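You operate a simulated robot arm through the tools that you are given. There is no shell and no other tool.

The job below is to be done with a simulated robot arm. You get a single attempt, and the scene is never put back.

TASK
Thread, grip and oil the strip, slacken the loop, feed it twice.
Fine: orange slider to the line, blue lever to GRIP, bench oil button twice, loop to LOW, then the green lever. The other controls stay.

It is judged by the outcome, as a careful person would: the job done as asked, and still so three seconds after it is handed in. It fails if anything else is knocked over, pushed out of place, dropped, spilled or broken.

THE ROBOT
A 6-joint arm with a two-finger gripper, fixed in place. Base frame: the origin is on the floor under the middle of its stand, x ahead of it, y to its left, z up. Readings come in m, rad, newtons and seconds.
It reaches about 1.637 m from its shoulder. Its first joint turns from -2.897 to 2.897 rad. Payload 3.43 kg.
The tool frame sits at the grasp point between the pads (the TCP): z along the fingers, y along the line on which they close. The tips reach 0.02 m beyond it. The gripper opens to 0.19 m; its body begins 0.248 m behind the TCP.
Orientation is told as [roll, pitch, yaw] about the base's x, y, z axes, in that order, counted from this pose: with the fingers straight down and closing along the base's y, the tool's x points along the base's -x, its y along +y and its z along -z.

THE INTERFACE
- The arm moves only by the tool step_arm. Its argument "plan" is a list that holds one entry, the list of rows, each a list of 7 numbers: the shift along the base's x, y, z in units of 300 mm (1.0 is 300 mm), then the turn, a rotation vector about the base's x, y, z in units of 60 degrees (1.0 is 60 degrees), then the opening, from 0 (shut) to 1 (fully open). In form: [[[x, y, z, rx, ry, rz, grip], ...]]. A call has 1 to 20 rows; each row is the pose to reach, as a shift and turn from the pose commanded when the call began. A call with a number of a shift or a turn outside -1 to 1 is refused whole. Rows are played at 5 a second. More than 0.05 m and 0.15 rad between two rows, or a gripper value outside its range, and nothing of the call is played. Where a pose cannot be reached the arm comes as near as it can. A force on the tool above 70 N (or 10 N above the force at the start of the call, whichever is more), or a blocked arm, ends the call early, and 0.2 s more pass. The fingers move at their own pace (about 0.045 m/s each) and stop on an object; they squeeze with about 33 N. The grip force told is the motor's: it shows also when the fingers shut on nothing. Time passes only in rows, and 0.2 s behind the last, so rows that repeat a pose let the fingers close. The reply holds the time, the measured pose of the TCP, the force on the tool along the base axes, the opening and the grip force, in the units named above and with some noise, with the torque about the TCP (base axes, N m) and any sound that the robot's microphone picked up.
- Cameras (640 x 400 px; columns grow to the right, rows downward): "scene" is fixed at [0.0522, 0.4988, 1.7075]; the picture's right is [0.21, -0.98, 0.00], its down [-0.72, -0.15, -0.67] and it looks along [0.66, 0.14, -0.74] (base axes); focal length 262 px, centre (320, 200). "wrist" rides on the gripper at [0.07, -0.008, -0.288] in the tool frame; the picture's right is [0.12, 0.99, 0.00], its down [-0.96, 0.12, -0.25] and it looks along [-0.25, 0.03, 0.97] (tool axes); focal length 261 px, centre (320, 200). There is no depth. A picture from a camera that has moved, and an enlarged one, comes with that camera's place and axes in the base frame and with its lens.
- camera(camera): a new picture of that camera. It takes no simulated time.
- raise_lower(by): slides the trunk up (or, below 0, down) by that many m; the arm rides with it, the base frame stays. It gives what a move gives, with no picture.
- inspect(camera, box): a new picture of the part [left, top, right, bottom] of that camera's present view, enlarged. It takes no simulated time.
- job_done(): hands the job in; it is judged then, once.

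Nothing tells you positions but the pictures and the camera data. Unless the task says otherwise, let go and move clear before handing in.

The tools are called by a JSON object that holds its "api" and its "payload". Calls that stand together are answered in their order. step_arm: Moves the arm, as the interface text tells. Its arguments: {"type":"object","properties":{"plan":{"type":"array","items":{"type":"array","items":{"type":"array","items":{"type":"number"}}}}},"required":["plan"]} The other tools are called the same way: raise_lower (by) moves the trunk up or down; camera (camera) takes a picture; inspect (camera, box) takes an enlarged picture of a part of a camera's view; job_done () hands the job in.

At the start:

```text
clock: 0.0
tcp_pos: [0.6802, 0.2381, 1.3827]
tcp_rot: [-0.001, -0.001, -0.001]
ft_force: [-0.7, 0.8, 0.6]
torque: [-0.01, 0.01, -0.02]
width: 0.1899
finger_force: 0.1
trunk travel left (down, up): [-0.24, 0.0]
```

scene: 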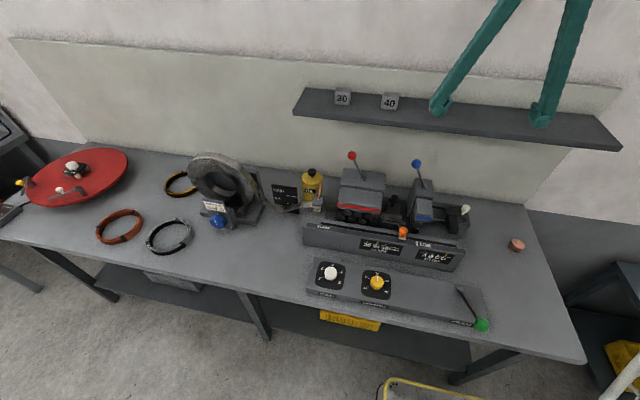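
wrist: 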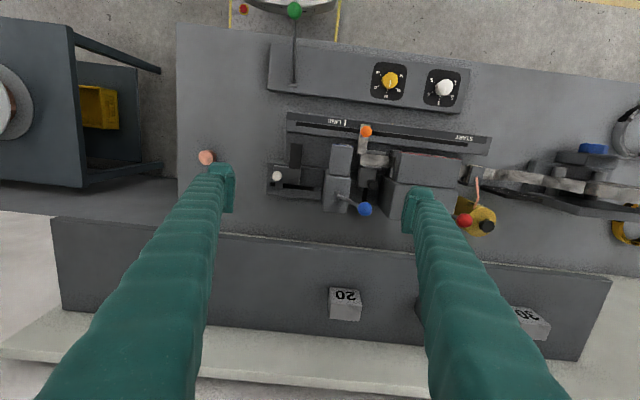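

I see a bench with a strip-feeding machine: a coil reel, an orange slider, blue and red levers, two knobs and a green lever. I'll take closer looks before moving anything.

{"api": "inspect", "payload": {"camera": "scene", "box": [290, 140, 500, 272]}}

{"api": "inspect", "payload": {"camera": "scene", "box": [290, 220, 500, 352]}}

{"api": "inspect", "payload": {"camera": "scene", "box": [170, 140, 350, 252]}}

{"api": "inspect", "payload": {"camera": "wrist", "box": [250, 50, 510, 240]}}

```text
3.03 times, centred on (395, 206) of scene
camera zoom: at [0.0522, 0.4988, 1.7075], right [0.21, -0.98, 0.0], down [-0.72, -0.15, -0.67], along [0.66, 0.14, -0.74], focal length 794 px, centre (93, 182)
```

zoom: 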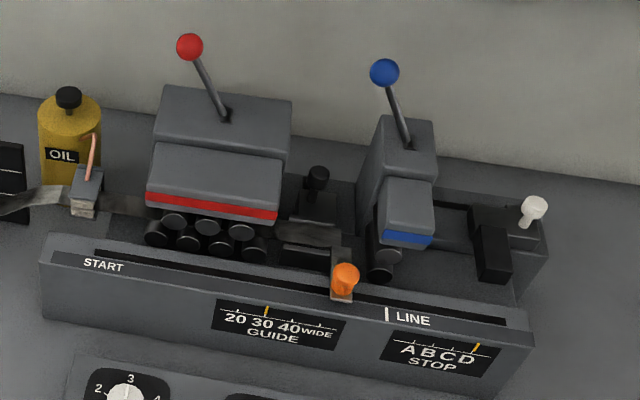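

```text
3.03 times, centred on (395, 286) of scene
camera zoom: at [0.0522, 0.4988, 1.7075], right [0.21, -0.98, 0.0], down [-0.72, -0.15, -0.67], along [0.66, 0.14, -0.74], focal length 794 px, centre (93, -61)
```

zoom: 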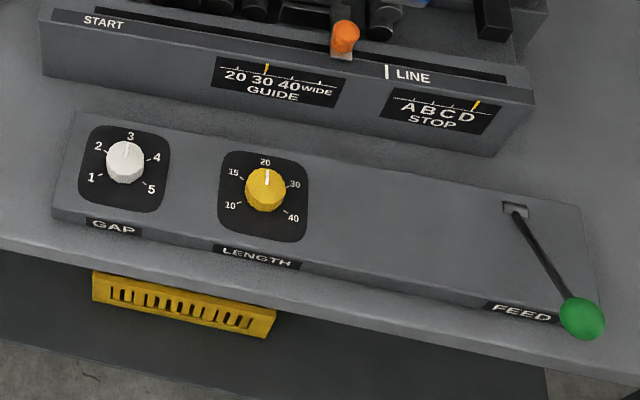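

```text
3.56 times, centred on (260, 196) of scene
camera zoom: at [0.0522, 0.4988, 1.7075], right [0.21, -0.98, 0.0], down [-0.72, -0.15, -0.67], along [0.66, 0.14, -0.74], focal length 932 px, centre (533, 214)
```

zoom: 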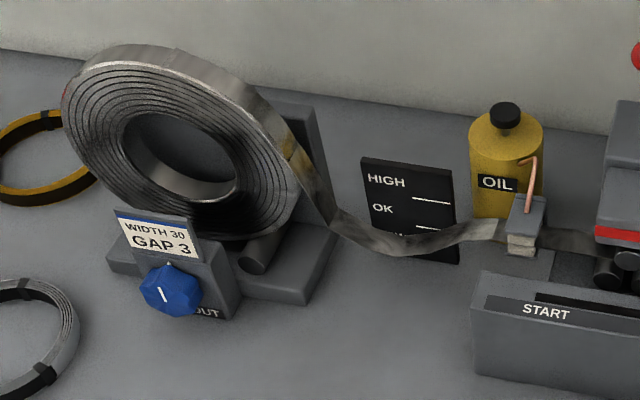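

```text
2.11 times, centred on (380, 145) of wrist
camera zoom: at [0.6097, 0.2299, 1.6715], right [-0.12, 0.99, 0.0], down [0.96, 0.12, 0.25], along [0.25, 0.03, -0.97], focal length 549 px, centre (194, 316)
```

zoom: 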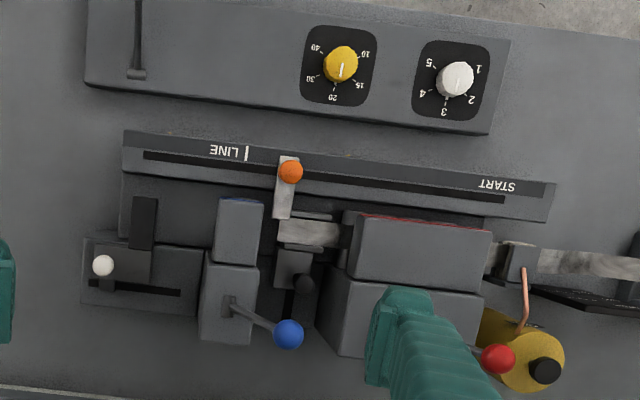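

The blue knob at the coil seems to be the pay-out, beside a HIGH/OK/LOW loop board; a copper-coloured button stands at the right of the bench. I'll look closer at these.

{"api": "inspect", "payload": {"camera": "scene", "box": [480, 220, 560, 270]}}

{"api": "inspect", "payload": {"camera": "scene", "box": [190, 190, 254, 230]}}

{"api": "inspect", "payload": {"camera": "scene", "box": [380, 150, 476, 210]}}

{"api": "inspect", "payload": {"camera": "scene", "box": [260, 165, 340, 215]}}

{"api": "inspect", "payload": {"camera": "scene", "box": [0, 130, 140, 220]}}

{"api": "inspect", "payload": {"camera": "wrist", "box": [170, 120, 300, 210]}}

{"api": "inspect", "payload": {"camera": "wrist", "box": [450, 100, 640, 260]}}

```text
8.00 times, centred on (520, 245) of scene
camera zoom: at [0.0522, 0.4988, 1.7075], right [0.21, -0.98, 0.0], down [-0.72, -0.15, -0.67], along [0.66, 0.14, -0.74], focal length 2097 px, centre (-1280, -160)
```

zoom: 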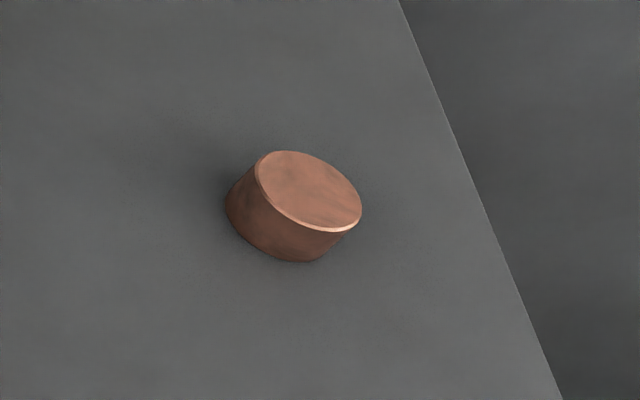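

```text
10.00 times, centred on (222, 210) of scene
camera zoom: at [0.0522, 0.4988, 1.7075], right [0.21, -0.98, 0.0], down [-0.72, -0.15, -0.67], along [0.66, 0.14, -0.74], focal length 2622 px, centre (1300, 100)
```

zoom: 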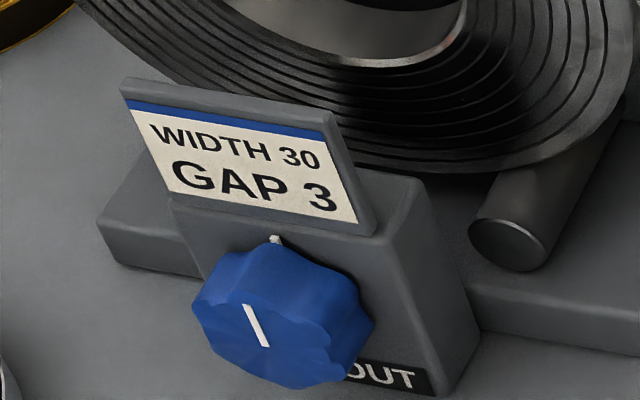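

```text
6.67 times, centred on (428, 180) of scene
camera zoom: at [0.0522, 0.4988, 1.7075], right [0.21, -0.98, 0.0], down [-0.72, -0.15, -0.67], along [0.66, 0.14, -0.74], focal length 1748 px, centre (-400, 333)
```

zoom: 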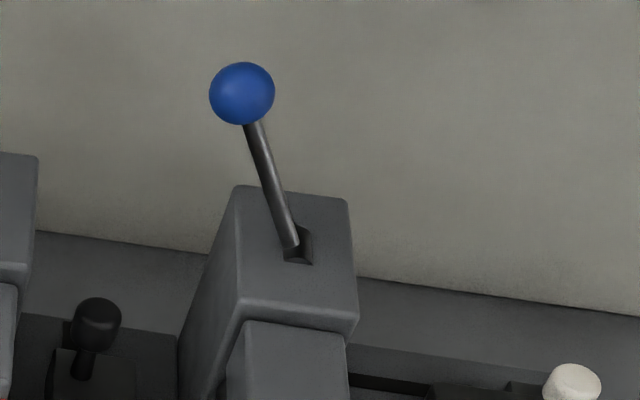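

```text
8.00 times, centred on (300, 190) of scene
camera zoom: at [0.0522, 0.4988, 1.7075], right [0.21, -0.98, 0.0], down [-0.72, -0.15, -0.67], along [0.66, 0.14, -0.74], focal length 2097 px, centre (480, 280)
```

zoom: 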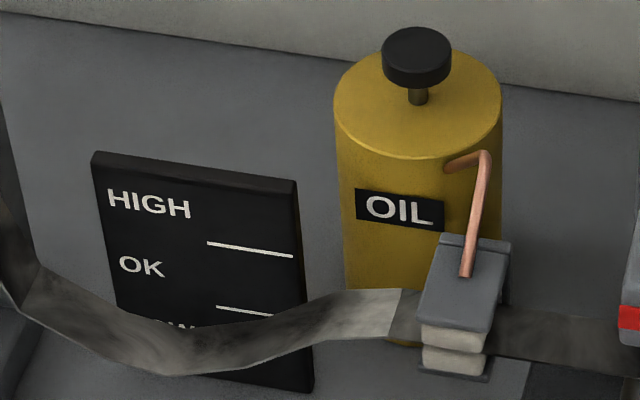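

```text
4.44 times, centred on (70, 175) of scene
camera zoom: at [0.0522, 0.4988, 1.7075], right [0.21, -0.98, 0.0], down [-0.72, -0.15, -0.67], along [0.66, 0.14, -0.74], focal length 1165 px, centre (1431, 311)
```

zoom: 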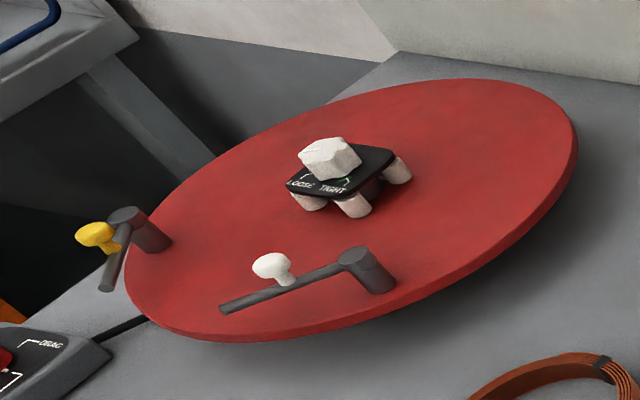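

```text
4.44 times, centred on (235, 165) of wrist
camera zoom: at [0.6097, 0.2299, 1.6715], right [-0.12, 0.99, 0.0], down [0.96, 0.12, 0.25], along [0.25, 0.03, -0.97], focal length 1158 px, centre (698, 356)
```

zoom: 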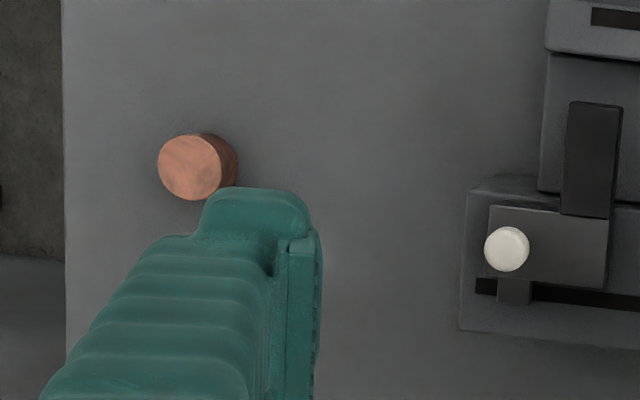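

```text
2.50 times, centred on (545, 180) of wrist
camera zoom: at [0.6097, 0.2299, 1.6715], right [-0.12, 0.99, 0.0], down [0.96, 0.12, 0.25], along [0.25, 0.03, -0.97], focal length 652 px, centre (-242, 250)
```

zoom: 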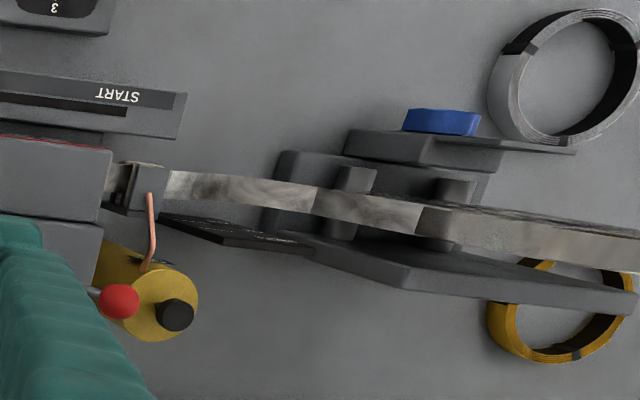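

The copper button, slider, levers and knob triangulate well between the two cameras: orange knob about (0.594, 0.340, 1.015), blue ball about (0.745, 0.335, 1.172), green ball about (0.352, 0.137, 0.991), pay-out knob about (0.56, 0.99, 0.93). I'll check the finger shape and a few labels next.

{"api": "inspect", "payload": {"camera": "wrist", "box": [170, 140, 270, 240]}}

{"api": "inspect", "payload": {"camera": "wrist", "box": [320, 100, 420, 230]}}

{"api": "inspect", "payload": {"camera": "scene", "box": [390, 195, 440, 235]}}

{"api": "inspect", "payload": {"camera": "scene", "box": [440, 280, 500, 335]}}

```text
4.00 times, centred on (220, 190) of wrist
camera zoom: at [0.6097, 0.2299, 1.6715], right [-0.12, 0.99, 0.0], down [0.96, 0.12, 0.25], along [0.25, 0.03, -0.97], focal length 1043 px, centre (720, 240)
```

zoom: 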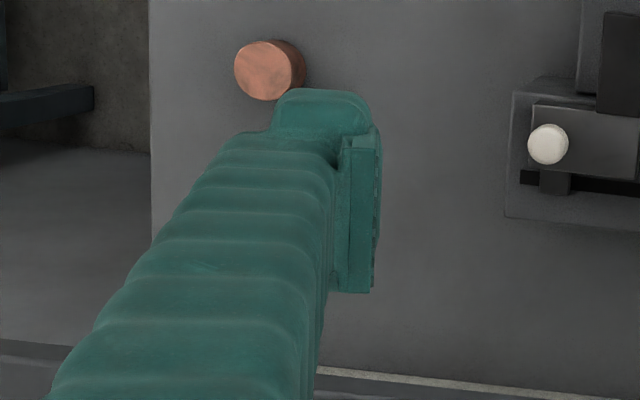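

```text
3.08 times, centred on (370, 165) of wrist
camera zoom: at [0.6097, 0.2299, 1.6715], right [-0.12, 0.99, 0.0], down [0.96, 0.12, 0.25], along [0.25, 0.03, -0.97], focal length 802 px, centre (166, 308)
```

zoom: 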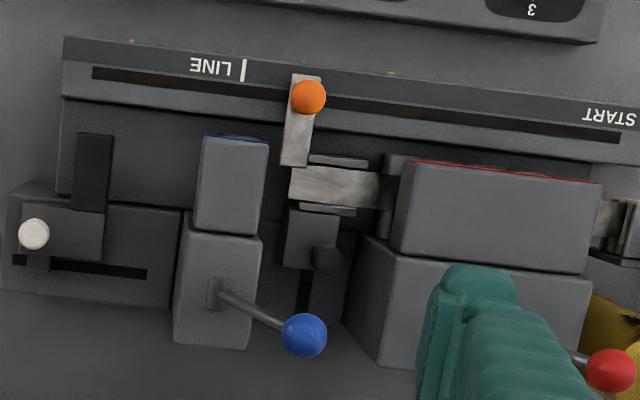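

```text
10.00 times, centred on (415, 215) of scene
camera zoom: at [0.0522, 0.4988, 1.7075], right [0.21, -0.98, 0.0], down [-0.72, -0.15, -0.67], along [0.66, 0.14, -0.74], focal length 2622 px, centre (-630, 50)
```

zoom: 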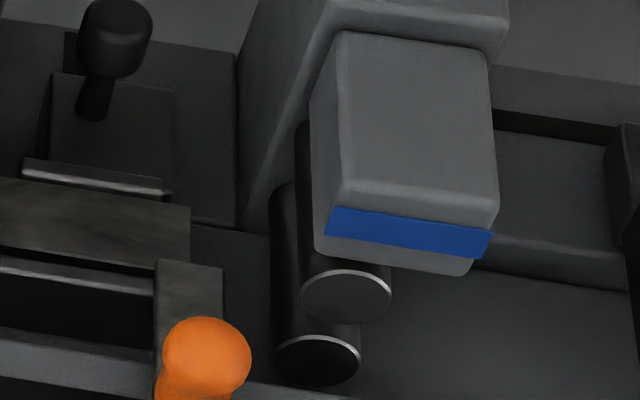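

```text
7.27 times, centred on (470, 308) of scene
camera zoom: at [0.0522, 0.4988, 1.7075], right [0.21, -0.98, 0.0], down [-0.72, -0.15, -0.67], along [0.66, 0.14, -0.74], focal length 1907 px, centre (-771, -582)
```

zoom: 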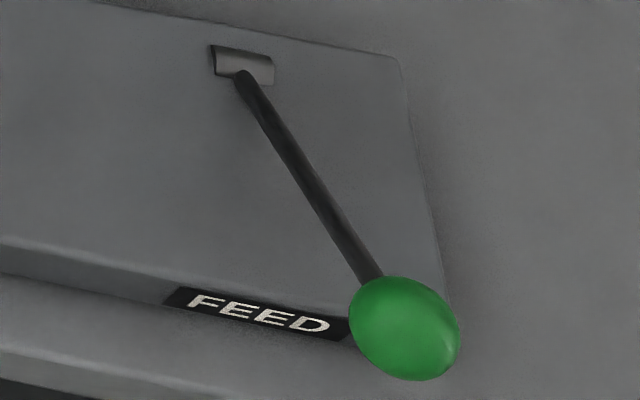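

The slider track runs along y; the LINE mark sits about (0.579, 0.289, 0.982), so the slider must travel about 5 cm towards -y. I'll move the gripper above the orange knob, tilted slightly, and look again.

{"api": "step_arm", "payload": {"plan": [[[-0.05, 0.04, -0.08, 0, -0.05, 0, 0.8], [-0.1, 0.085, -0.15, 0, -0.1, 0, 0.6], [-0.15, 0.13, -0.23, 0, -0.15, 0, 0.4], [-0.2, 0.17, -0.3, 0, -0.2, 0, 0.4], [-0.25, 0.21, -0.38, 0, -0.25, 0, 0.4], [-0.3, 0.255, -0.45, 0, -0.3, 0, 0.4], [-0.35, 0.3, -0.53, 0, -0.35, 0, 0.4], [-0.4, 0.34, -0.6, 0, -0.4, 0, 0.4], [-0.4, 0.34, -0.6, 0, -0.4, 0, 0.4]]]}}

{"api": "camera", "payload": {"camera": "wrist"}}

{"api": "camera", "payload": {"camera": "scene"}}

```text
clock: 2.0
tcp_pos: [0.56, 0.34, 1.2029]
tcp_rot: [0.001, -0.416, 0.0]
ft_force: [0.2, 0.7, -0.3]
torque: [0.02, 0.0, 0.01]
width: 0.0758
finger_force: 0.1
trunk travel left (down, up): [-0.24, 0.0]
```

```text
taken
camera wrist: at [0.3786, 0.3315, 1.4387], right [-0.11, 0.99, -0.05], down [0.78, 0.12, 0.62], along [0.62, 0.03, -0.78], focal length 261 px, centre (320, 200)
```

wrist: 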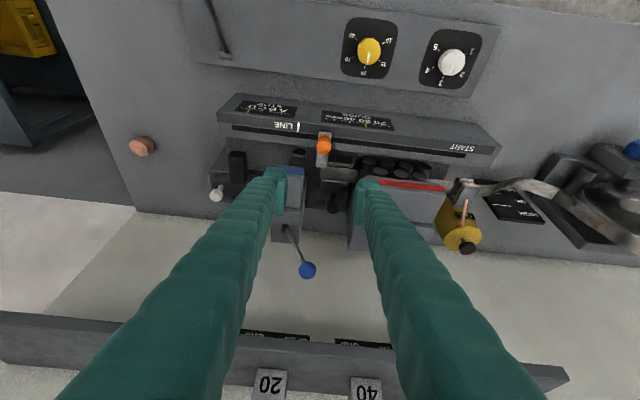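

```text
taken
```

scene: 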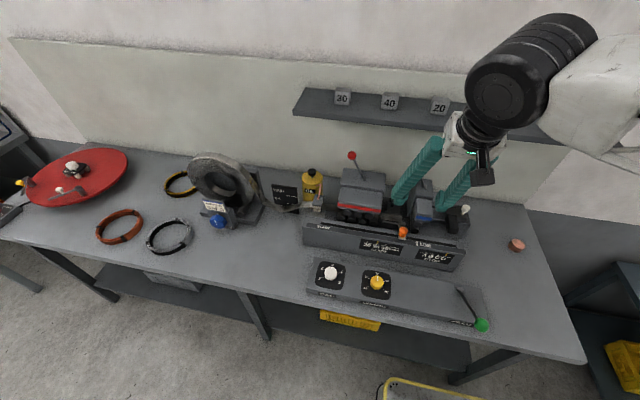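

The front edge of the shelf carries two labels that likely belong to the levers. I'll zoom in on them.

{"api": "inspect", "payload": {"camera": "wrist", "box": [235, 320, 400, 360]}}

{"api": "inspect", "payload": {"camera": "wrist", "box": [200, 90, 500, 280]}}

{"api": "inspect", "payload": {"camera": "wrist", "box": [110, 120, 180, 170]}}

{"api": "inspect", "payload": {"camera": "wrist", "box": [440, 120, 640, 260]}}

```text
3.88 times, centred on (318, 340) of wrist
camera zoom: at [0.3786, 0.3315, 1.4387], right [-0.11, 0.99, -0.05], down [0.78, 0.12, 0.62], along [0.62, 0.03, -0.78], focal length 1011 px, centre (330, -343)
```

zoom: 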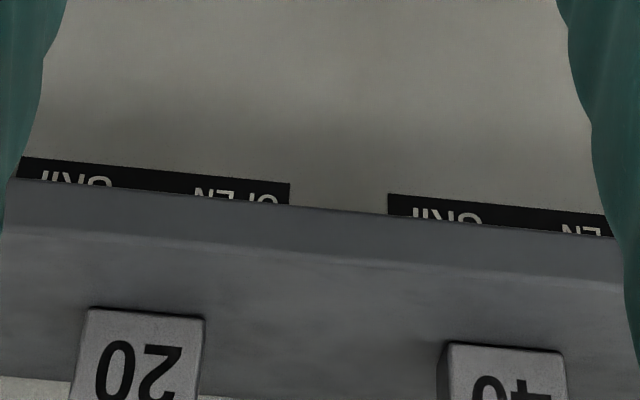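

```text
2.11 times, centred on (350, 185) of wrist
camera zoom: at [0.3786, 0.3315, 1.4387], right [-0.11, 0.99, -0.05], down [0.78, 0.12, 0.62], along [0.62, 0.03, -0.78], focal length 549 px, centre (257, 232)
```

zoom: 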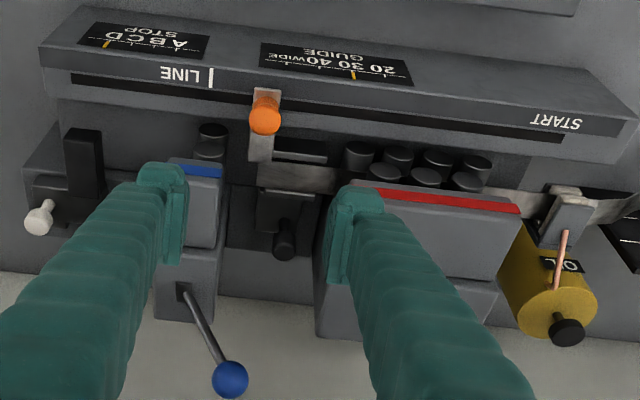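

```text
8.00 times, centred on (145, 145) of wrist
camera zoom: at [0.3786, 0.3315, 1.4387], right [-0.11, 0.99, -0.05], down [0.78, 0.12, 0.62], along [0.62, 0.03, -0.78], focal length 2085 px, centre (1720, 640)
```

zoom: 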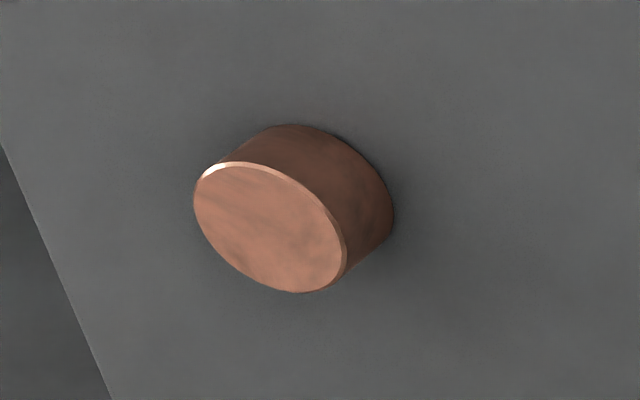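

```text
2.86 times, centred on (540, 190) of wrist
camera zoom: at [0.3786, 0.3315, 1.4387], right [-0.11, 0.99, -0.05], down [0.78, 0.12, 0.62], along [0.62, 0.03, -0.78], focal length 745 px, centre (-309, 229)
```

zoom: 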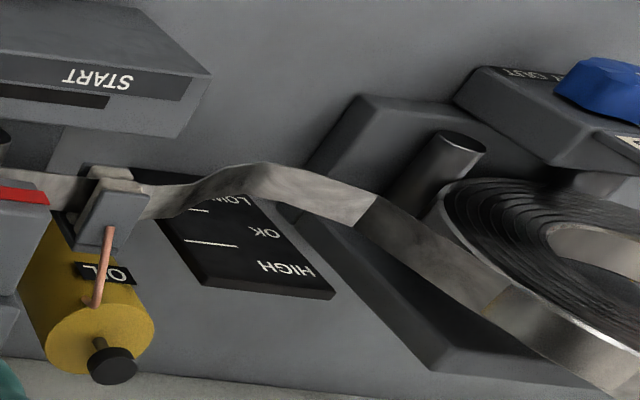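

The back-wall labels read OPEN on the +y side and GRIP on the -y side, so the blue lever goes towards -y. First I'll lower the fingers around the orange slider knob.

{"api": "step_arm", "payload": {"plan": [[[0.012, 0, -0.08, 0, 0, 0, 0.4], [0.024, 0, -0.16, 0, 0, 0, 0.4], [0.036, 0, -0.24, 0, 0, 0, 0.4], [0.048, 0, -0.32, 0, 0, 0, 0.4], [0.06, 0, -0.4, 0, 0, 0, 0.4], [0.072, 0, -0.48, 0, 0, 0, 0.4], [0.084, 0, -0.56, 0, 0, 0, 0.4], [0.093, 0, -0.6, 0, 0, 0, 0.4], [0.093, 0, -0.63, 0, 0, 0, 0.4]]]}}

{"api": "camera", "payload": {"camera": "wrist"}}

{"api": "inspect", "payload": {"camera": "scene", "box": [330, 180, 490, 280]}}

```text
clock: 4.0
tcp_pos: [0.5877, 0.3398, 1.0139]
tcp_rot: [0.0, -0.418, -0.001]
ft_force: [-1.0, 0.2, 0.4]
torque: [0.04, -0.01, -0.03]
width: 0.0759
finger_force: 0.1
trunk travel left (down, up): [-0.24, 0.0]
```

```text
taken
camera wrist: at [0.4066, 0.3319, 1.2488], right [-0.11, 0.99, -0.05], down [0.78, 0.11, 0.62], along [0.62, 0.03, -0.78], focal length 261 px, centre (320, 200)
```

wrist: 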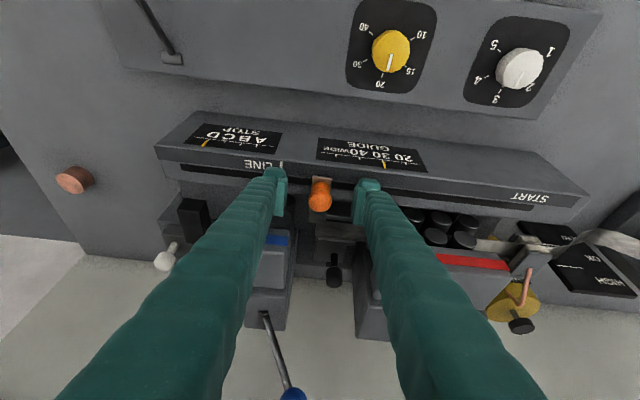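

```text
4.00 times, centred on (410, 230) of scene
camera zoom: at [0.0522, 0.4988, 1.7075], right [0.21, -0.98, 0.0], down [-0.72, -0.15, -0.67], along [0.66, 0.14, -0.74], focal length 1049 px, centre (-40, 80)
```

zoom: 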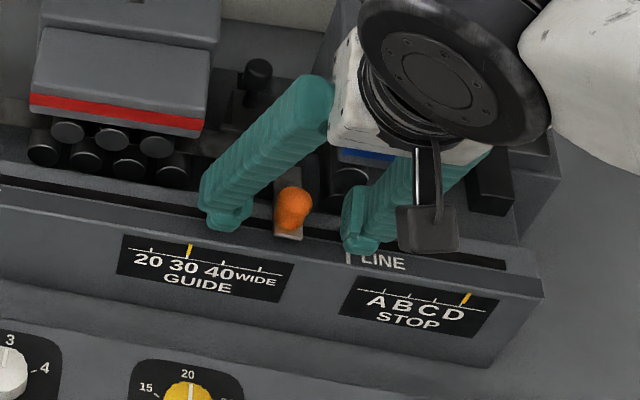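

The fingers straddle the orange knob, centred on it. I'll close on it.

{"api": "step_arm", "payload": {"plan": [[[0, 0, 0, 0, 0, 0, 0.25], [0, 0, 0, 0, 0, 0, 0.1], [0, 0, 0, 0, 0, 0, 0.0], [0, 0, 0, 0, 0, 0, 0.0], [0, 0, 0, 0, 0, 0, 0.0]]]}}

{"api": "inspect", "payload": {"camera": "wrist", "box": [220, 120, 420, 245]}}

```text
clock: 5.2
tcp_pos: [0.5878, 0.3404, 1.0132]
tcp_rot: [0.002, -0.42, 0.001]
ft_force: [0.3, 0.2, -0.8]
torque: [-0.02, -0.05, -0.01]
width: 0.0252
finger_force: 45.1
trunk travel left (down, up): [-0.24, 0.0]
```

```text
3.20 times, centred on (320, 182) of wrist
camera zoom: at [0.4066, 0.3319, 1.2488], right [-0.11, 0.99, -0.05], down [0.78, 0.12, 0.62], along [0.62, 0.03, -0.79], focal length 834 px, centre (320, 256)
```

zoom: 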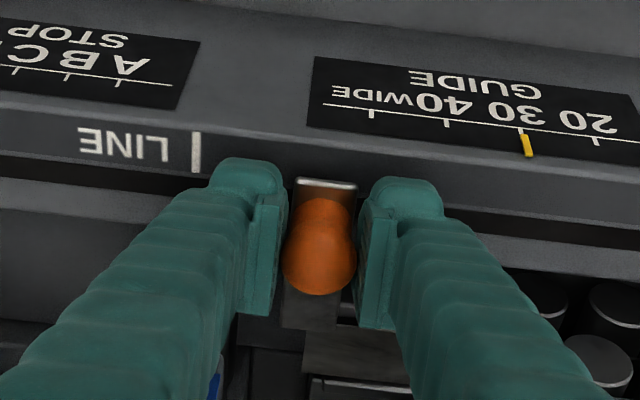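

The knob is gripped. I'll draw the slider about 4.5 cm towards -y and compare with the line.

{"api": "step_arm", "payload": {"plan": [[[0, -0.02, 0, 0, 0, 0, 0], [0, -0.05, 0, 0, 0, 0, 0], [0, -0.08, 0, 0, 0, 0, 0], [0, -0.11, 0, 0, 0, 0, 0], [0, -0.14, 0, 0, 0, 0, 0], [0, -0.15, 0, 0, 0, 0, 0], [0, -0.15, 0, 0, 0, 0, 0]]]}}

{"api": "inspect", "payload": {"camera": "wrist", "box": [220, 120, 420, 245]}}

{"api": "inspect", "payload": {"camera": "scene", "box": [330, 180, 490, 280]}}

```text
clock: 6.8
tcp_pos: [0.5874, 0.2939, 1.0131]
tcp_rot: [-0.001, -0.417, -0.001]
ft_force: [13.1, -1.3, -2.7]
torque: [-0.01, -0.05, -0.01]
width: 0.0252
finger_force: 44.5
trunk travel left (down, up): [-0.24, 0.0]
```

```text
3.20 times, centred on (320, 182) of wrist
camera zoom: at [0.4067, 0.2867, 1.2488], right [-0.11, 0.99, -0.05], down [0.78, 0.12, 0.62], along [0.62, 0.03, -0.79], focal length 834 px, centre (320, 256)
```

zoom: 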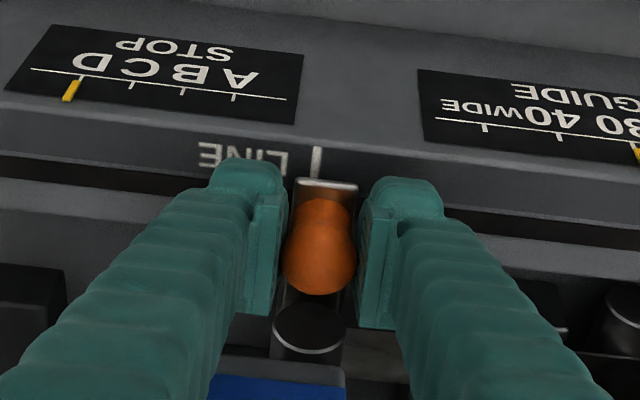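

```text
4.00 times, centred on (410, 230) of scene
camera zoom: at [0.0522, 0.4988, 1.7075], right [0.21, -0.98, 0.0], down [-0.72, -0.15, -0.67], along [0.66, 0.14, -0.74], focal length 1049 px, centre (-40, 80)
```

zoom: 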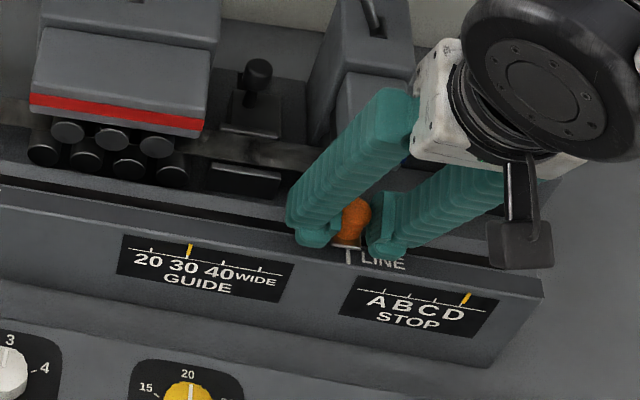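

The slider is about 5 mm short of the line. I'll nudge it the rest of the way.

{"api": "step_arm", "payload": {"plan": [[[0, -0.008, 0, 0, 0, 0, 0], [0, -0.0167, 0, 0, 0, 0, 0], [0, -0.0167, 0, 0, 0, 0, 0]]]}}

{"api": "inspect", "payload": {"camera": "wrist", "box": [260, 140, 380, 215]}}

{"api": "inspect", "payload": {"camera": "scene", "box": [390, 210, 454, 250]}}

```text
clock: 7.6
tcp_pos: [0.5869, 0.2901, 1.0131]
tcp_rot: [0.001, -0.419, 0.0]
ft_force: [13.7, 1.7, -3.3]
torque: [0.01, -0.12, -0.02]
width: 0.025
finger_force: 44.7
trunk travel left (down, up): [-0.24, 0.0]
```

```text
5.33 times, centred on (320, 178) of wrist
camera zoom: at [0.4067, 0.282, 1.2488], right [-0.11, 0.99, -0.05], down [0.78, 0.12, 0.62], along [0.62, 0.03, -0.79], focal length 1390 px, centre (320, 320)
```

zoom: 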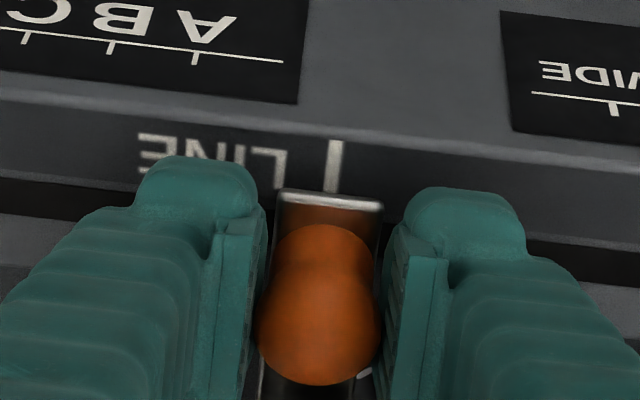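

```text
10.00 times, centred on (422, 230) of scene
camera zoom: at [0.0522, 0.4988, 1.7075], right [0.21, -0.98, 0.0], down [-0.72, -0.15, -0.67], along [0.66, 0.14, -0.74], focal length 2622 px, centre (-700, -100)
```

zoom: 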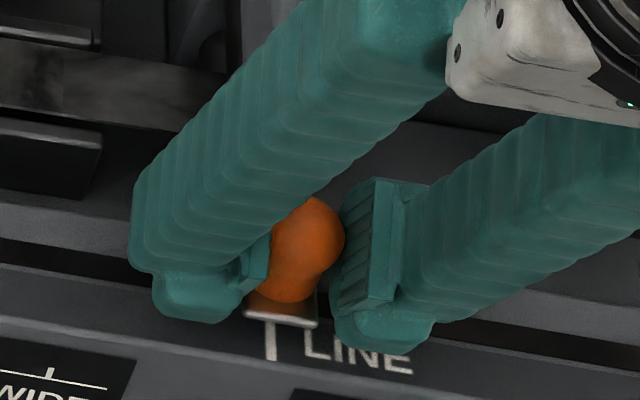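

The tab sits on the line within about a millimetre in both views. I'll release it slowly and rise clear.

{"api": "step_arm", "payload": {"plan": [[[0, 0, 0, 0, 0, 0, 0.2], [0, 0, 0, 0, 0, 0, 0.3], [0, 0, 0, 0, 0, 0, 0.35], [0, 0, 0, 0, 0, 0, 0.35], [-0.02, 0, 0.07, 0, 0, 0, 0.35], [-0.04, 0, 0.18, 0, 0, 0, 0.35], [-0.06, 0, 0.3, 0, 0, 0, 0.35], [-0.1, 0, 0.42, 0, 0, 0, 0.35], [-0.15, 0, 0.55, 0, 0, 0, 0.3], [-0.2, 0, 0.68, 0, 0, 0, 0.2], [-0.2, 0, 0.8, 0, 0, 0, 0.1], [-0.2, 0, 0.8, 0, 0, 0, 0.0], [-0.2, 0, 0.8, 0, 0, 0, 0.0]]]}}

{"api": "camera", "payload": {"camera": "wrist"}}

{"api": "inspect", "payload": {"camera": "scene", "box": [370, 190, 466, 250]}}

```text
clock: 10.4
tcp_pos: [0.5275, 0.2879, 1.2551]
tcp_rot: [0.001, -0.418, 0.0]
ft_force: [0.0, 0.1, 0.2]
torque: [-0.01, 0.0, -0.02]
width: 0.0001
finger_force: 25.9
trunk travel left (down, up): [-0.24, 0.0]
```

```text
taken
camera wrist: at [0.3468, 0.2812, 1.4896], right [-0.11, 0.99, -0.05], down [0.78, 0.12, 0.62], along [0.62, 0.03, -0.79], focal length 261 px, centre (320, 200)
```

wrist: 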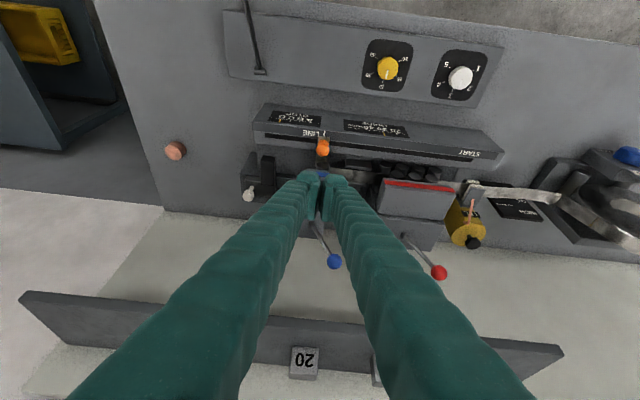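

```text
6.67 times, centred on (418, 220) of scene
camera zoom: at [0.0522, 0.4988, 1.7075], right [0.21, -0.98, 0.0], down [-0.72, -0.15, -0.67], along [0.66, 0.14, -0.74], focal length 1748 px, centre (-333, 67)
```

zoom: 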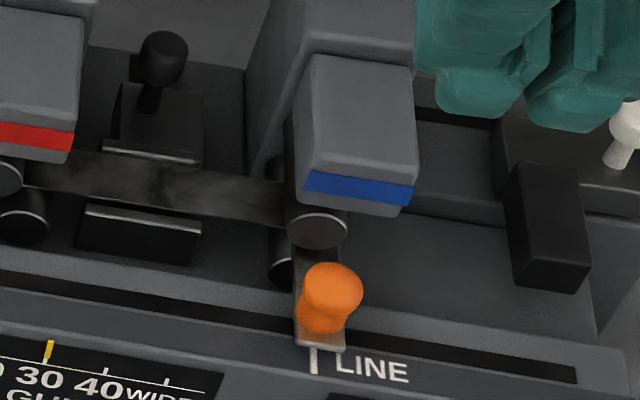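

The slider now stands at the line and the strip end lies between the blue rollers. Next I'll bring the closed fingers beside the blue lever, on its +y side, to push it to GRIP.

{"api": "step_arm", "payload": {"plan": [[[0.05, 0.1, 0, 0, -0.06, 0, 0], [0.12, 0.2, 0, 0, -0.12, 0, 0], [0.2, 0.3, 0, 0, -0.18, 0, 0], [0.3, 0.38, -0.02, 0, -0.24, 0, 0], [0.42, 0.44, -0.06, 0, -0.3, 0, 0], [0.54, 0.44, -0.13, 0, -0.3, 0, 0], [0.64, 0.44, -0.2, 0, -0.3, 0, 0], [0.708, 0.44, -0.25, 0, -0.3, 0, 0], [0.708, 0.44, -0.25, 0, -0.3, 0, 0]]]}}

{"api": "camera", "payload": {"camera": "wrist"}}

{"api": "inspect", "payload": {"camera": "scene", "box": [320, 80, 520, 240]}}

```text
clock: 12.4
tcp_pos: [0.7399, 0.4224, 1.1789]
tcp_rot: [0.0, -0.733, 0.0]
ft_force: [0.9, 0.5, 1.1]
torque: [-0.05, -0.02, -0.02]
width: 0.0
finger_force: 32.9
trunk travel left (down, up): [-0.24, 0.0]
```

```text
taken
camera wrist: at [0.4957, 0.4143, 1.3457], right [-0.09, 0.99, -0.08], down [0.55, 0.12, 0.83], along [0.83, 0.03, -0.56], focal length 261 px, centre (320, 200)
```

wrist: 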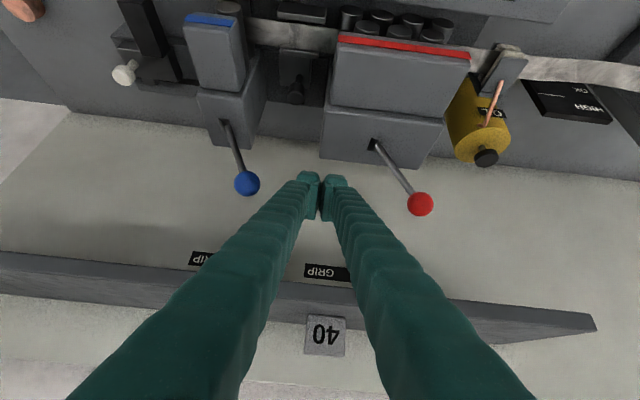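

```text
2.50 times, centred on (420, 160) of scene
camera zoom: at [0.0522, 0.4988, 1.7075], right [0.21, -0.98, 0.0], down [-0.72, -0.15, -0.67], along [0.66, 0.14, -0.74], focal length 655 px, centre (70, 300)
```

zoom: 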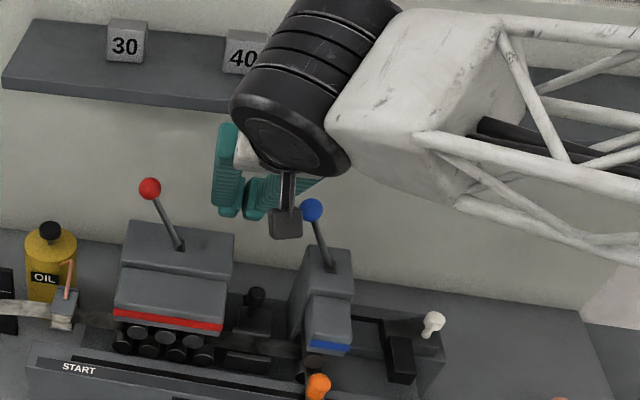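

The closed fingertips are on the +y side of the blue ball and the GRIP label lies on the -y side. I'll lower a touch and push gently to -y, in stages.

{"api": "step_arm", "payload": {"plan": [[[0.02, 0, -0.02, 0, 0, 0, 0], [0.035, 0, -0.037, 0, 0, 0, 0], [0.035, -0.08, -0.037, 0, 0, 0, 0], [0.035, -0.13, -0.037, 0, 0, 0, 0], [0.035, -0.17, -0.037, 0, 0, 0, 0], [0.035, -0.21, -0.03, 0, 0, 0, 0], [0.035, -0.25, -0.02, 0, 0, 0, 0], [0.035, -0.29, -0.02, 0, 0, 0, 0], [0.035, -0.33, -0.02, 0, 0, 0, 0], [0.035, -0.36, -0.02, 0, 0, 0, 0]]]}}

{"api": "camera", "payload": {"camera": "wrist"}}

{"api": "inspect", "payload": {"camera": "scene", "box": [320, 80, 520, 240]}}

```text
clock: 14.6
tcp_pos: [0.7513, 0.3142, 1.1738]
tcp_rot: [0.001, -0.732, 0.0]
ft_force: [-0.5, 0.1, 0.0]
torque: [-0.03, 0.03, -0.02]
width: 0.0
finger_force: 32.9
trunk travel left (down, up): [-0.24, 0.0]
```

```text
taken
camera wrist: at [0.5065, 0.3058, 1.3405], right [-0.09, 0.99, -0.08], down [0.55, 0.11, 0.83], along [0.83, 0.03, -0.56], focal length 261 px, centre (320, 200)
```

wrist: 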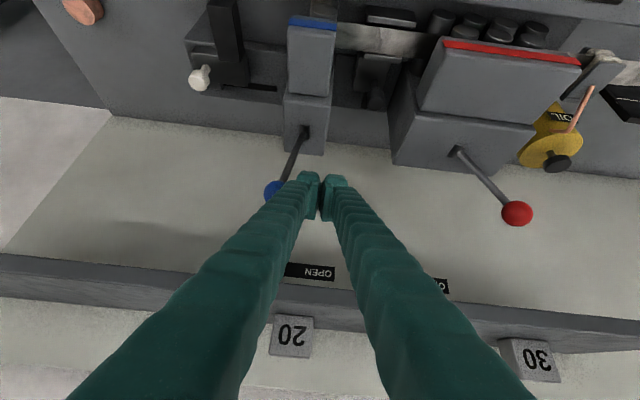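

```text
2.50 times, centred on (420, 160) of scene
camera zoom: at [0.0522, 0.4988, 1.7075], right [0.21, -0.98, 0.0], down [-0.72, -0.15, -0.67], along [0.66, 0.14, -0.74], focal length 655 px, centre (70, 300)
```

zoom: 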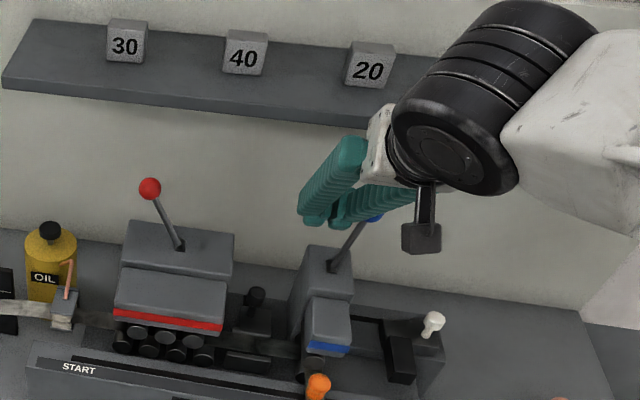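

The lever has passed upright and leans towards -y, but perhaps not fully. I'll keep pushing gently.

{"api": "step_arm", "payload": {"plan": [[[0, -0.03, 0, 0, 0, 0, 0], [0, -0.06, 0, 0, 0, 0, 0], [0, -0.09, 0, 0, 0, 0, 0], [0, -0.12, -0.01, 0, 0, 0, 0]]]}}

{"api": "inspect", "payload": {"camera": "wrist", "box": [200, 80, 400, 300]}}

{"api": "inspect", "payload": {"camera": "scene", "box": [380, 120, 480, 200]}}

```text
clock: 15.6
tcp_pos: [0.7511, 0.2797, 1.1706]
tcp_rot: [0.002, -0.734, 0.003]
ft_force: [3.3, 10.0, 4.8]
torque: [-0.12, 0.02, 0.05]
width: 0.0001
finger_force: 33.3
trunk travel left (down, up): [-0.24, 0.0]
```

```text
1.82 times, centred on (300, 190) of wrist
camera zoom: at [0.5055, 0.2707, 1.3379], right [-0.09, 0.99, -0.08], down [0.55, 0.12, 0.83], along [0.83, 0.03, -0.55], focal length 474 px, centre (356, 218)
```

zoom: 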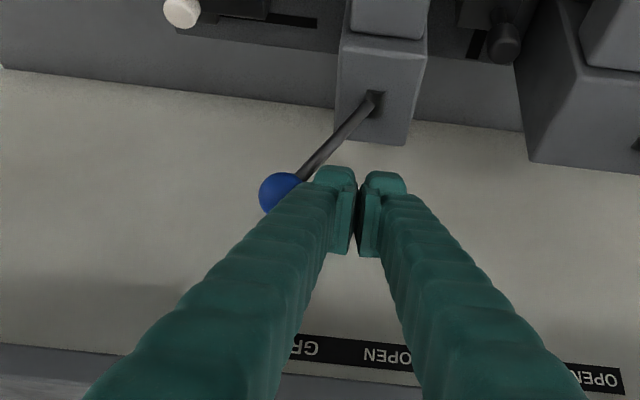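

```text
5.00 times, centred on (430, 160) of scene
camera zoom: at [0.0522, 0.4988, 1.7075], right [0.21, -0.98, 0.0], down [-0.72, -0.15, -0.67], along [0.66, 0.14, -0.74], focal length 1311 px, centre (-230, 400)
```

zoom: 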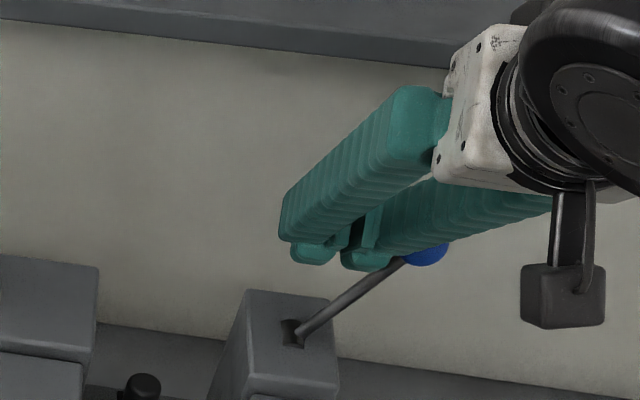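

The ball is at about y 0.229 with a firm stop felt (10 N), mirror of where it started. I'll back off and check that it stays.

{"api": "step_arm", "payload": {"plan": [[[0, 0.05, 0, 0, 0, 0, 0], [0, 0.15, 0, 0, 0, 0, 0], [0, 0.25, 0, 0, 0, 0, 0], [-0.1, 0.25, 0.1, 0, 0, 0, 0], [-0.2, 0.25, 0.2, 0, 0, 0, 0], [-0.3, 0.25, 0.3, 0, 0, 0, 0], [-0.4, 0.2, 0.35, 0, 0, 0, 0], [-0.5, 0.1, 0.4, 0, 0, 0, 0], [-0.5, 0.1, 0.4, 0, 0, 0, 0]]]}}

{"api": "camera", "payload": {"camera": "wrist"}}

{"api": "inspect", "payload": {"camera": "scene", "box": [320, 100, 500, 240]}}

```text
clock: 17.6
tcp_pos: [0.6011, 0.3073, 1.2888]
tcp_rot: [0.001, -0.733, 0.0]
ft_force: [0.2, -0.2, 0.5]
torque: [0.06, 0.0, 0.06]
width: 0.0001
finger_force: 32.8
trunk travel left (down, up): [-0.24, 0.0]
```

```text
taken
camera wrist: at [0.3556, 0.2985, 1.4575], right [-0.09, 0.99, -0.08], down [0.55, 0.12, 0.83], along [0.83, 0.03, -0.56], focal length 261 px, centre (320, 200)
```

wrist: 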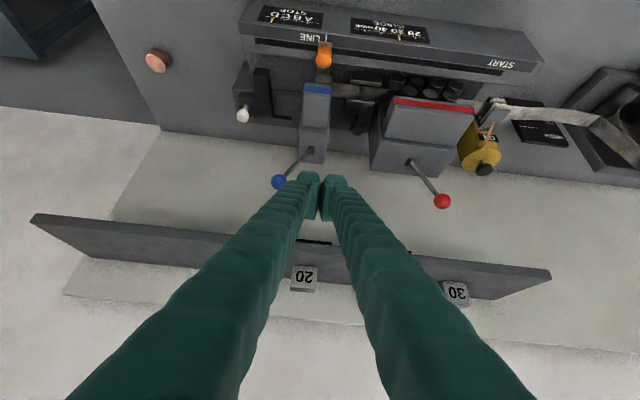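

```text
2.86 times, centred on (410, 170) of scene
camera zoom: at [0.0522, 0.4988, 1.7075], right [0.21, -0.98, 0.0], down [-0.72, -0.15, -0.67], along [0.66, 0.14, -0.74], focal length 749 px, centre (63, 286)
```

zoom: 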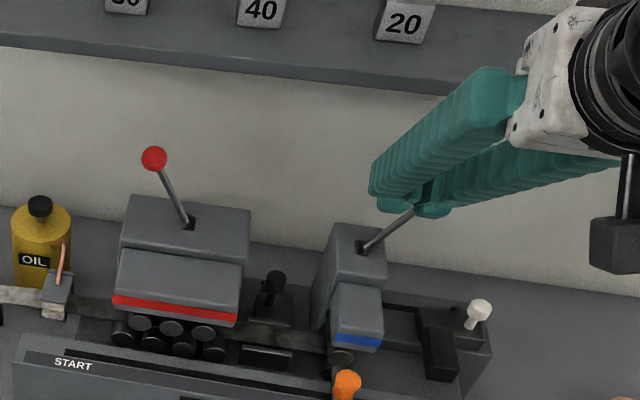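

The blue lever stays at GRIP. Next is the copper bench button at about (0.723, -0.101, 0.888); I'll swing the closed gripper over, keeping the hand tilted away from the shelf.

{"api": "step_arm", "payload": {"plan": [[[0, -0.13, 0, 0, 0.05, 0, 0], [0, -0.27, 0, 0, 0.1, 0, 0], [0, -0.41, 0, 0, 0.15, 0, 0], [0, -0.55, 0, 0, 0.2, 0, 0], [0.02, -0.69, -0.03, 0, 0.2, 0, 0], [0.04, -0.83, -0.06, 0, 0.2, 0, 0], [0.06, -0.96, -0.1, 0, 0.2, 0, 0], [0.06, -0.96, -0.1, 0, 0.2, 0, 0]]]}}

{"api": "camera", "payload": {"camera": "wrist"}}

```text
clock: 19.4
tcp_pos: [0.6194, 0.0196, 1.2598]
tcp_rot: [-0.001, -0.524, -0.001]
ft_force: [1.0, -0.8, 1.0]
torque: [-0.02, 0.02, -0.02]
width: 0.0002
finger_force: 32.7
trunk travel left (down, up): [-0.24, 0.0]
```

```text
taken
camera wrist: at [0.4145, 0.0109, 1.4747], right [-0.1, 0.99, -0.06], down [0.71, 0.12, 0.7], along [0.7, 0.03, -0.72], focal length 261 px, centre (320, 200)
```

wrist: 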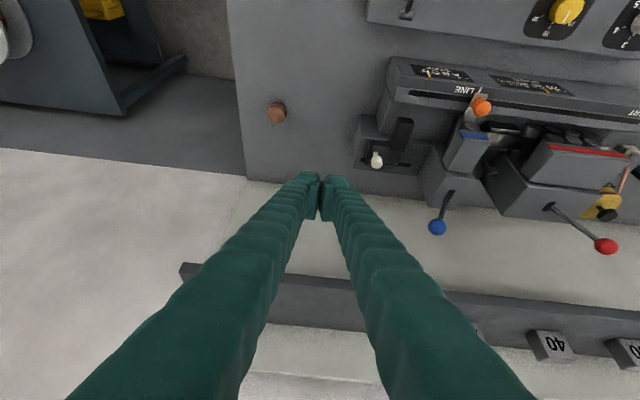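

The button shows to the left in the wrist view, with a clear path down to it. I'll go to about 10 cm above it and check the alignment.

{"api": "step_arm", "payload": {"plan": [[[0.05, -0.1, -0.05, 0, 0, 0, 0], [0.1, -0.2, -0.1, 0, 0, 0, 0], [0.15, -0.3, -0.16, 0, 0, 0, 0], [0.2, -0.4, -0.26, 0, 0, 0, 0], [0.24, -0.4, -0.4, 0, 0, 0, 0], [0.28, -0.4, -0.54, 0, 0, 0, 0], [0.32, -0.4, -0.68, 0, 0, 0, 0], [0.32, -0.4, -0.8, 0, 0, 0, 0], [0.32, -0.4, -0.866, 0, 0, 0, 0], [0.32, -0.4, -0.866, 0, 0, 0, 0]]]}}

{"api": "camera", "payload": {"camera": "wrist"}}

{"api": "inspect", "payload": {"camera": "scene", "box": [460, 160, 620, 280]}}

```text
clock: 21.6
tcp_pos: [0.7144, -0.1008, 1.0007]
tcp_rot: [0.0, -0.525, -0.002]
ft_force: [0.4, 0.6, 0.5]
torque: [-0.02, 0.0, 0.01]
width: 0.0
finger_force: 32.6
trunk travel left (down, up): [-0.24, 0.0]
```

```text
taken
camera wrist: at [0.5097, -0.1084, 1.2148], right [-0.1, 0.99, -0.06], down [0.71, 0.12, 0.7], along [0.7, 0.03, -0.72], focal length 261 px, centre (320, 200)
```

wrist: 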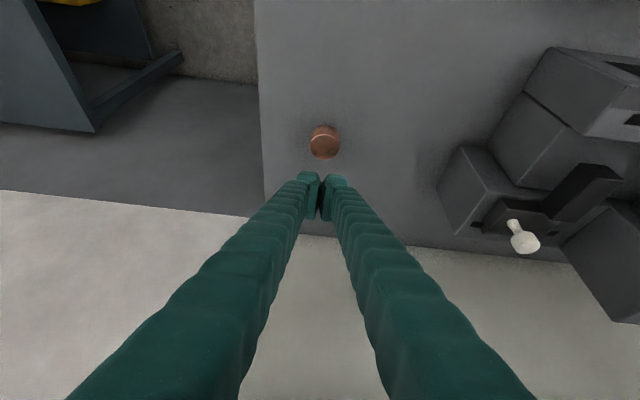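

```text
3.33 times, centred on (540, 220) of scene
camera zoom: at [0.0522, 0.4988, 1.7075], right [0.21, -0.98, 0.0], down [-0.72, -0.15, -0.67], along [0.66, 0.14, -0.74], focal length 874 px, centre (-413, 133)
```

zoom: 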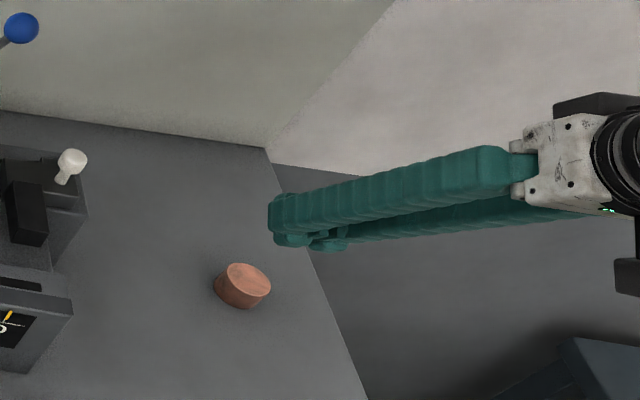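

The button lies right below the fingertips. I'll go down in small steps and feel for contact.

{"api": "step_arm", "payload": {"plan": [[[0.004, 0, -0.08, 0, 0, 0, 0], [0.008, 0, -0.16, 0, 0, 0, 0], [0.012, 0, -0.22, 0, 0, 0, 0], [0.012, 0, -0.25, 0, 0, 0, 0], [0.012, 0, -0.265, 0, 0, 0, 0], [0.012, 0, -0.275, 0, 0, 0, 0], [0.012, 0, -0.285, 0, 0, 0, 0], [0.012, 0, -0.295, 0, 0, 0, 0]]]}}

{"api": "inspect", "payload": {"camera": "scene", "box": [480, 200, 560, 260]}}

{"api": "inspect", "payload": {"camera": "wrist", "box": [260, 130, 380, 230]}}

```text
clock: 23.4
tcp_pos: [0.7183, -0.0998, 0.9121]
tcp_rot: [-0.001, -0.526, -0.001]
ft_force: [-2.4, 1.0, 8.1]
torque: [-0.02, 0.15, 0.0]
width: 0.0059
finger_force: 33.5
trunk travel left (down, up): [-0.24, 0.0]
```

```text
6.67 times, centred on (520, 230) of scene
camera zoom: at [0.0522, 0.4988, 1.7075], right [0.21, -0.98, 0.0], down [-0.72, -0.15, -0.67], along [0.66, 0.14, -0.74], focal length 1748 px, centre (-1013, 0)
```

zoom: 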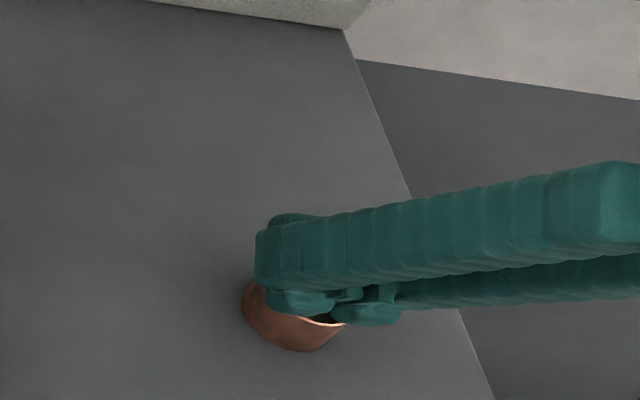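

```text
4.00 times, centred on (320, 180) of wrist
camera zoom: at [0.5136, -0.1086, 1.1272], right [-0.1, 0.99, -0.06], down [0.71, 0.12, 0.7], along [0.7, 0.03, -0.72], focal length 1043 px, centre (320, 280)
```

zoom: 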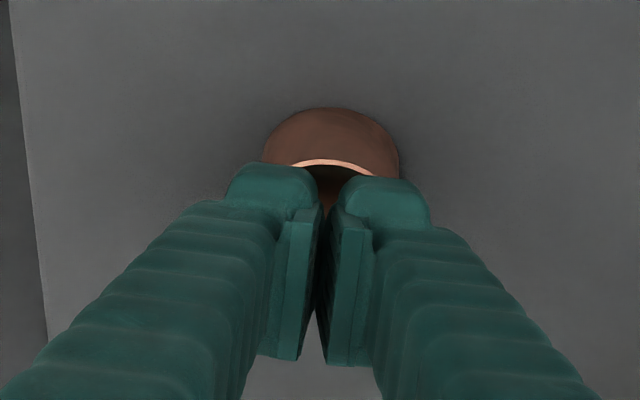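

Contact felt at 8 N. I'll press on a few more millimetres.

{"api": "step_arm", "payload": {"plan": [[[0, 0, -0.008, 0, 0, 0, 0], [0, 0, -0.016, 0, 0, 0, 0], [0, 0, -0.024, 0, 0, 0, 0]]]}}

{"api": "inspect", "payload": {"camera": "wrist", "box": [260, 130, 380, 230]}}

{"api": "inspect", "payload": {"camera": "scene", "box": [260, 160, 360, 230]}}

```text
clock: 24.1
tcp_pos: [0.7229, -0.1014, 0.9123]
tcp_rot: [-0.003, -0.535, 0.001]
ft_force: [-2.0, 0.6, 32.5]
torque: [0.07, 0.26, -0.05]
width: 0.0061
finger_force: 33.3
trunk travel left (down, up): [-0.24, 0.0]
stopped in row 3: the force on the tool passed its limit at 76 N (the readings are from after the stop); the commanded pose is now the measured one
```

```text
4.00 times, centred on (320, 180) of wrist
camera zoom: at [0.5146, -0.1086, 1.1246], right [-0.1, 0.99, -0.06], down [0.7, 0.12, 0.7], along [0.71, 0.03, -0.71], focal length 1043 px, centre (320, 280)
```

zoom: 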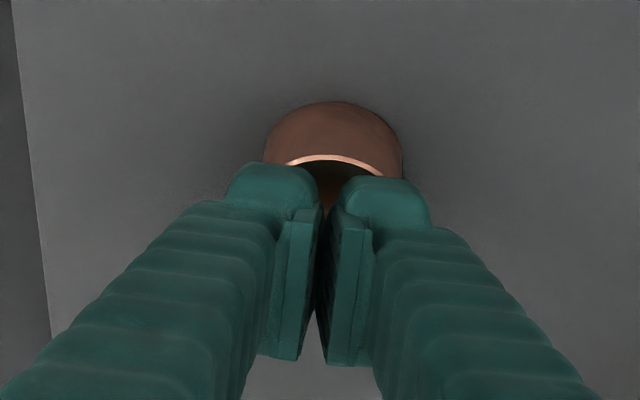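

```text
5.71 times, centred on (310, 195) of scene
camera zoom: at [0.0522, 0.4988, 1.7075], right [0.21, -0.98, 0.0], down [-0.72, -0.15, -0.67], along [0.66, 0.14, -0.74], focal length 1498 px, centre (377, 229)
```

zoom: 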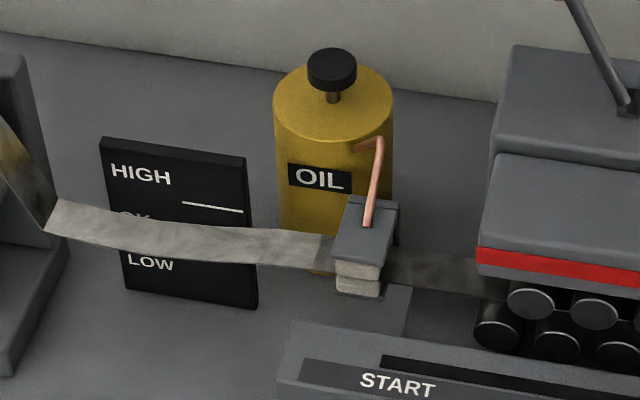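

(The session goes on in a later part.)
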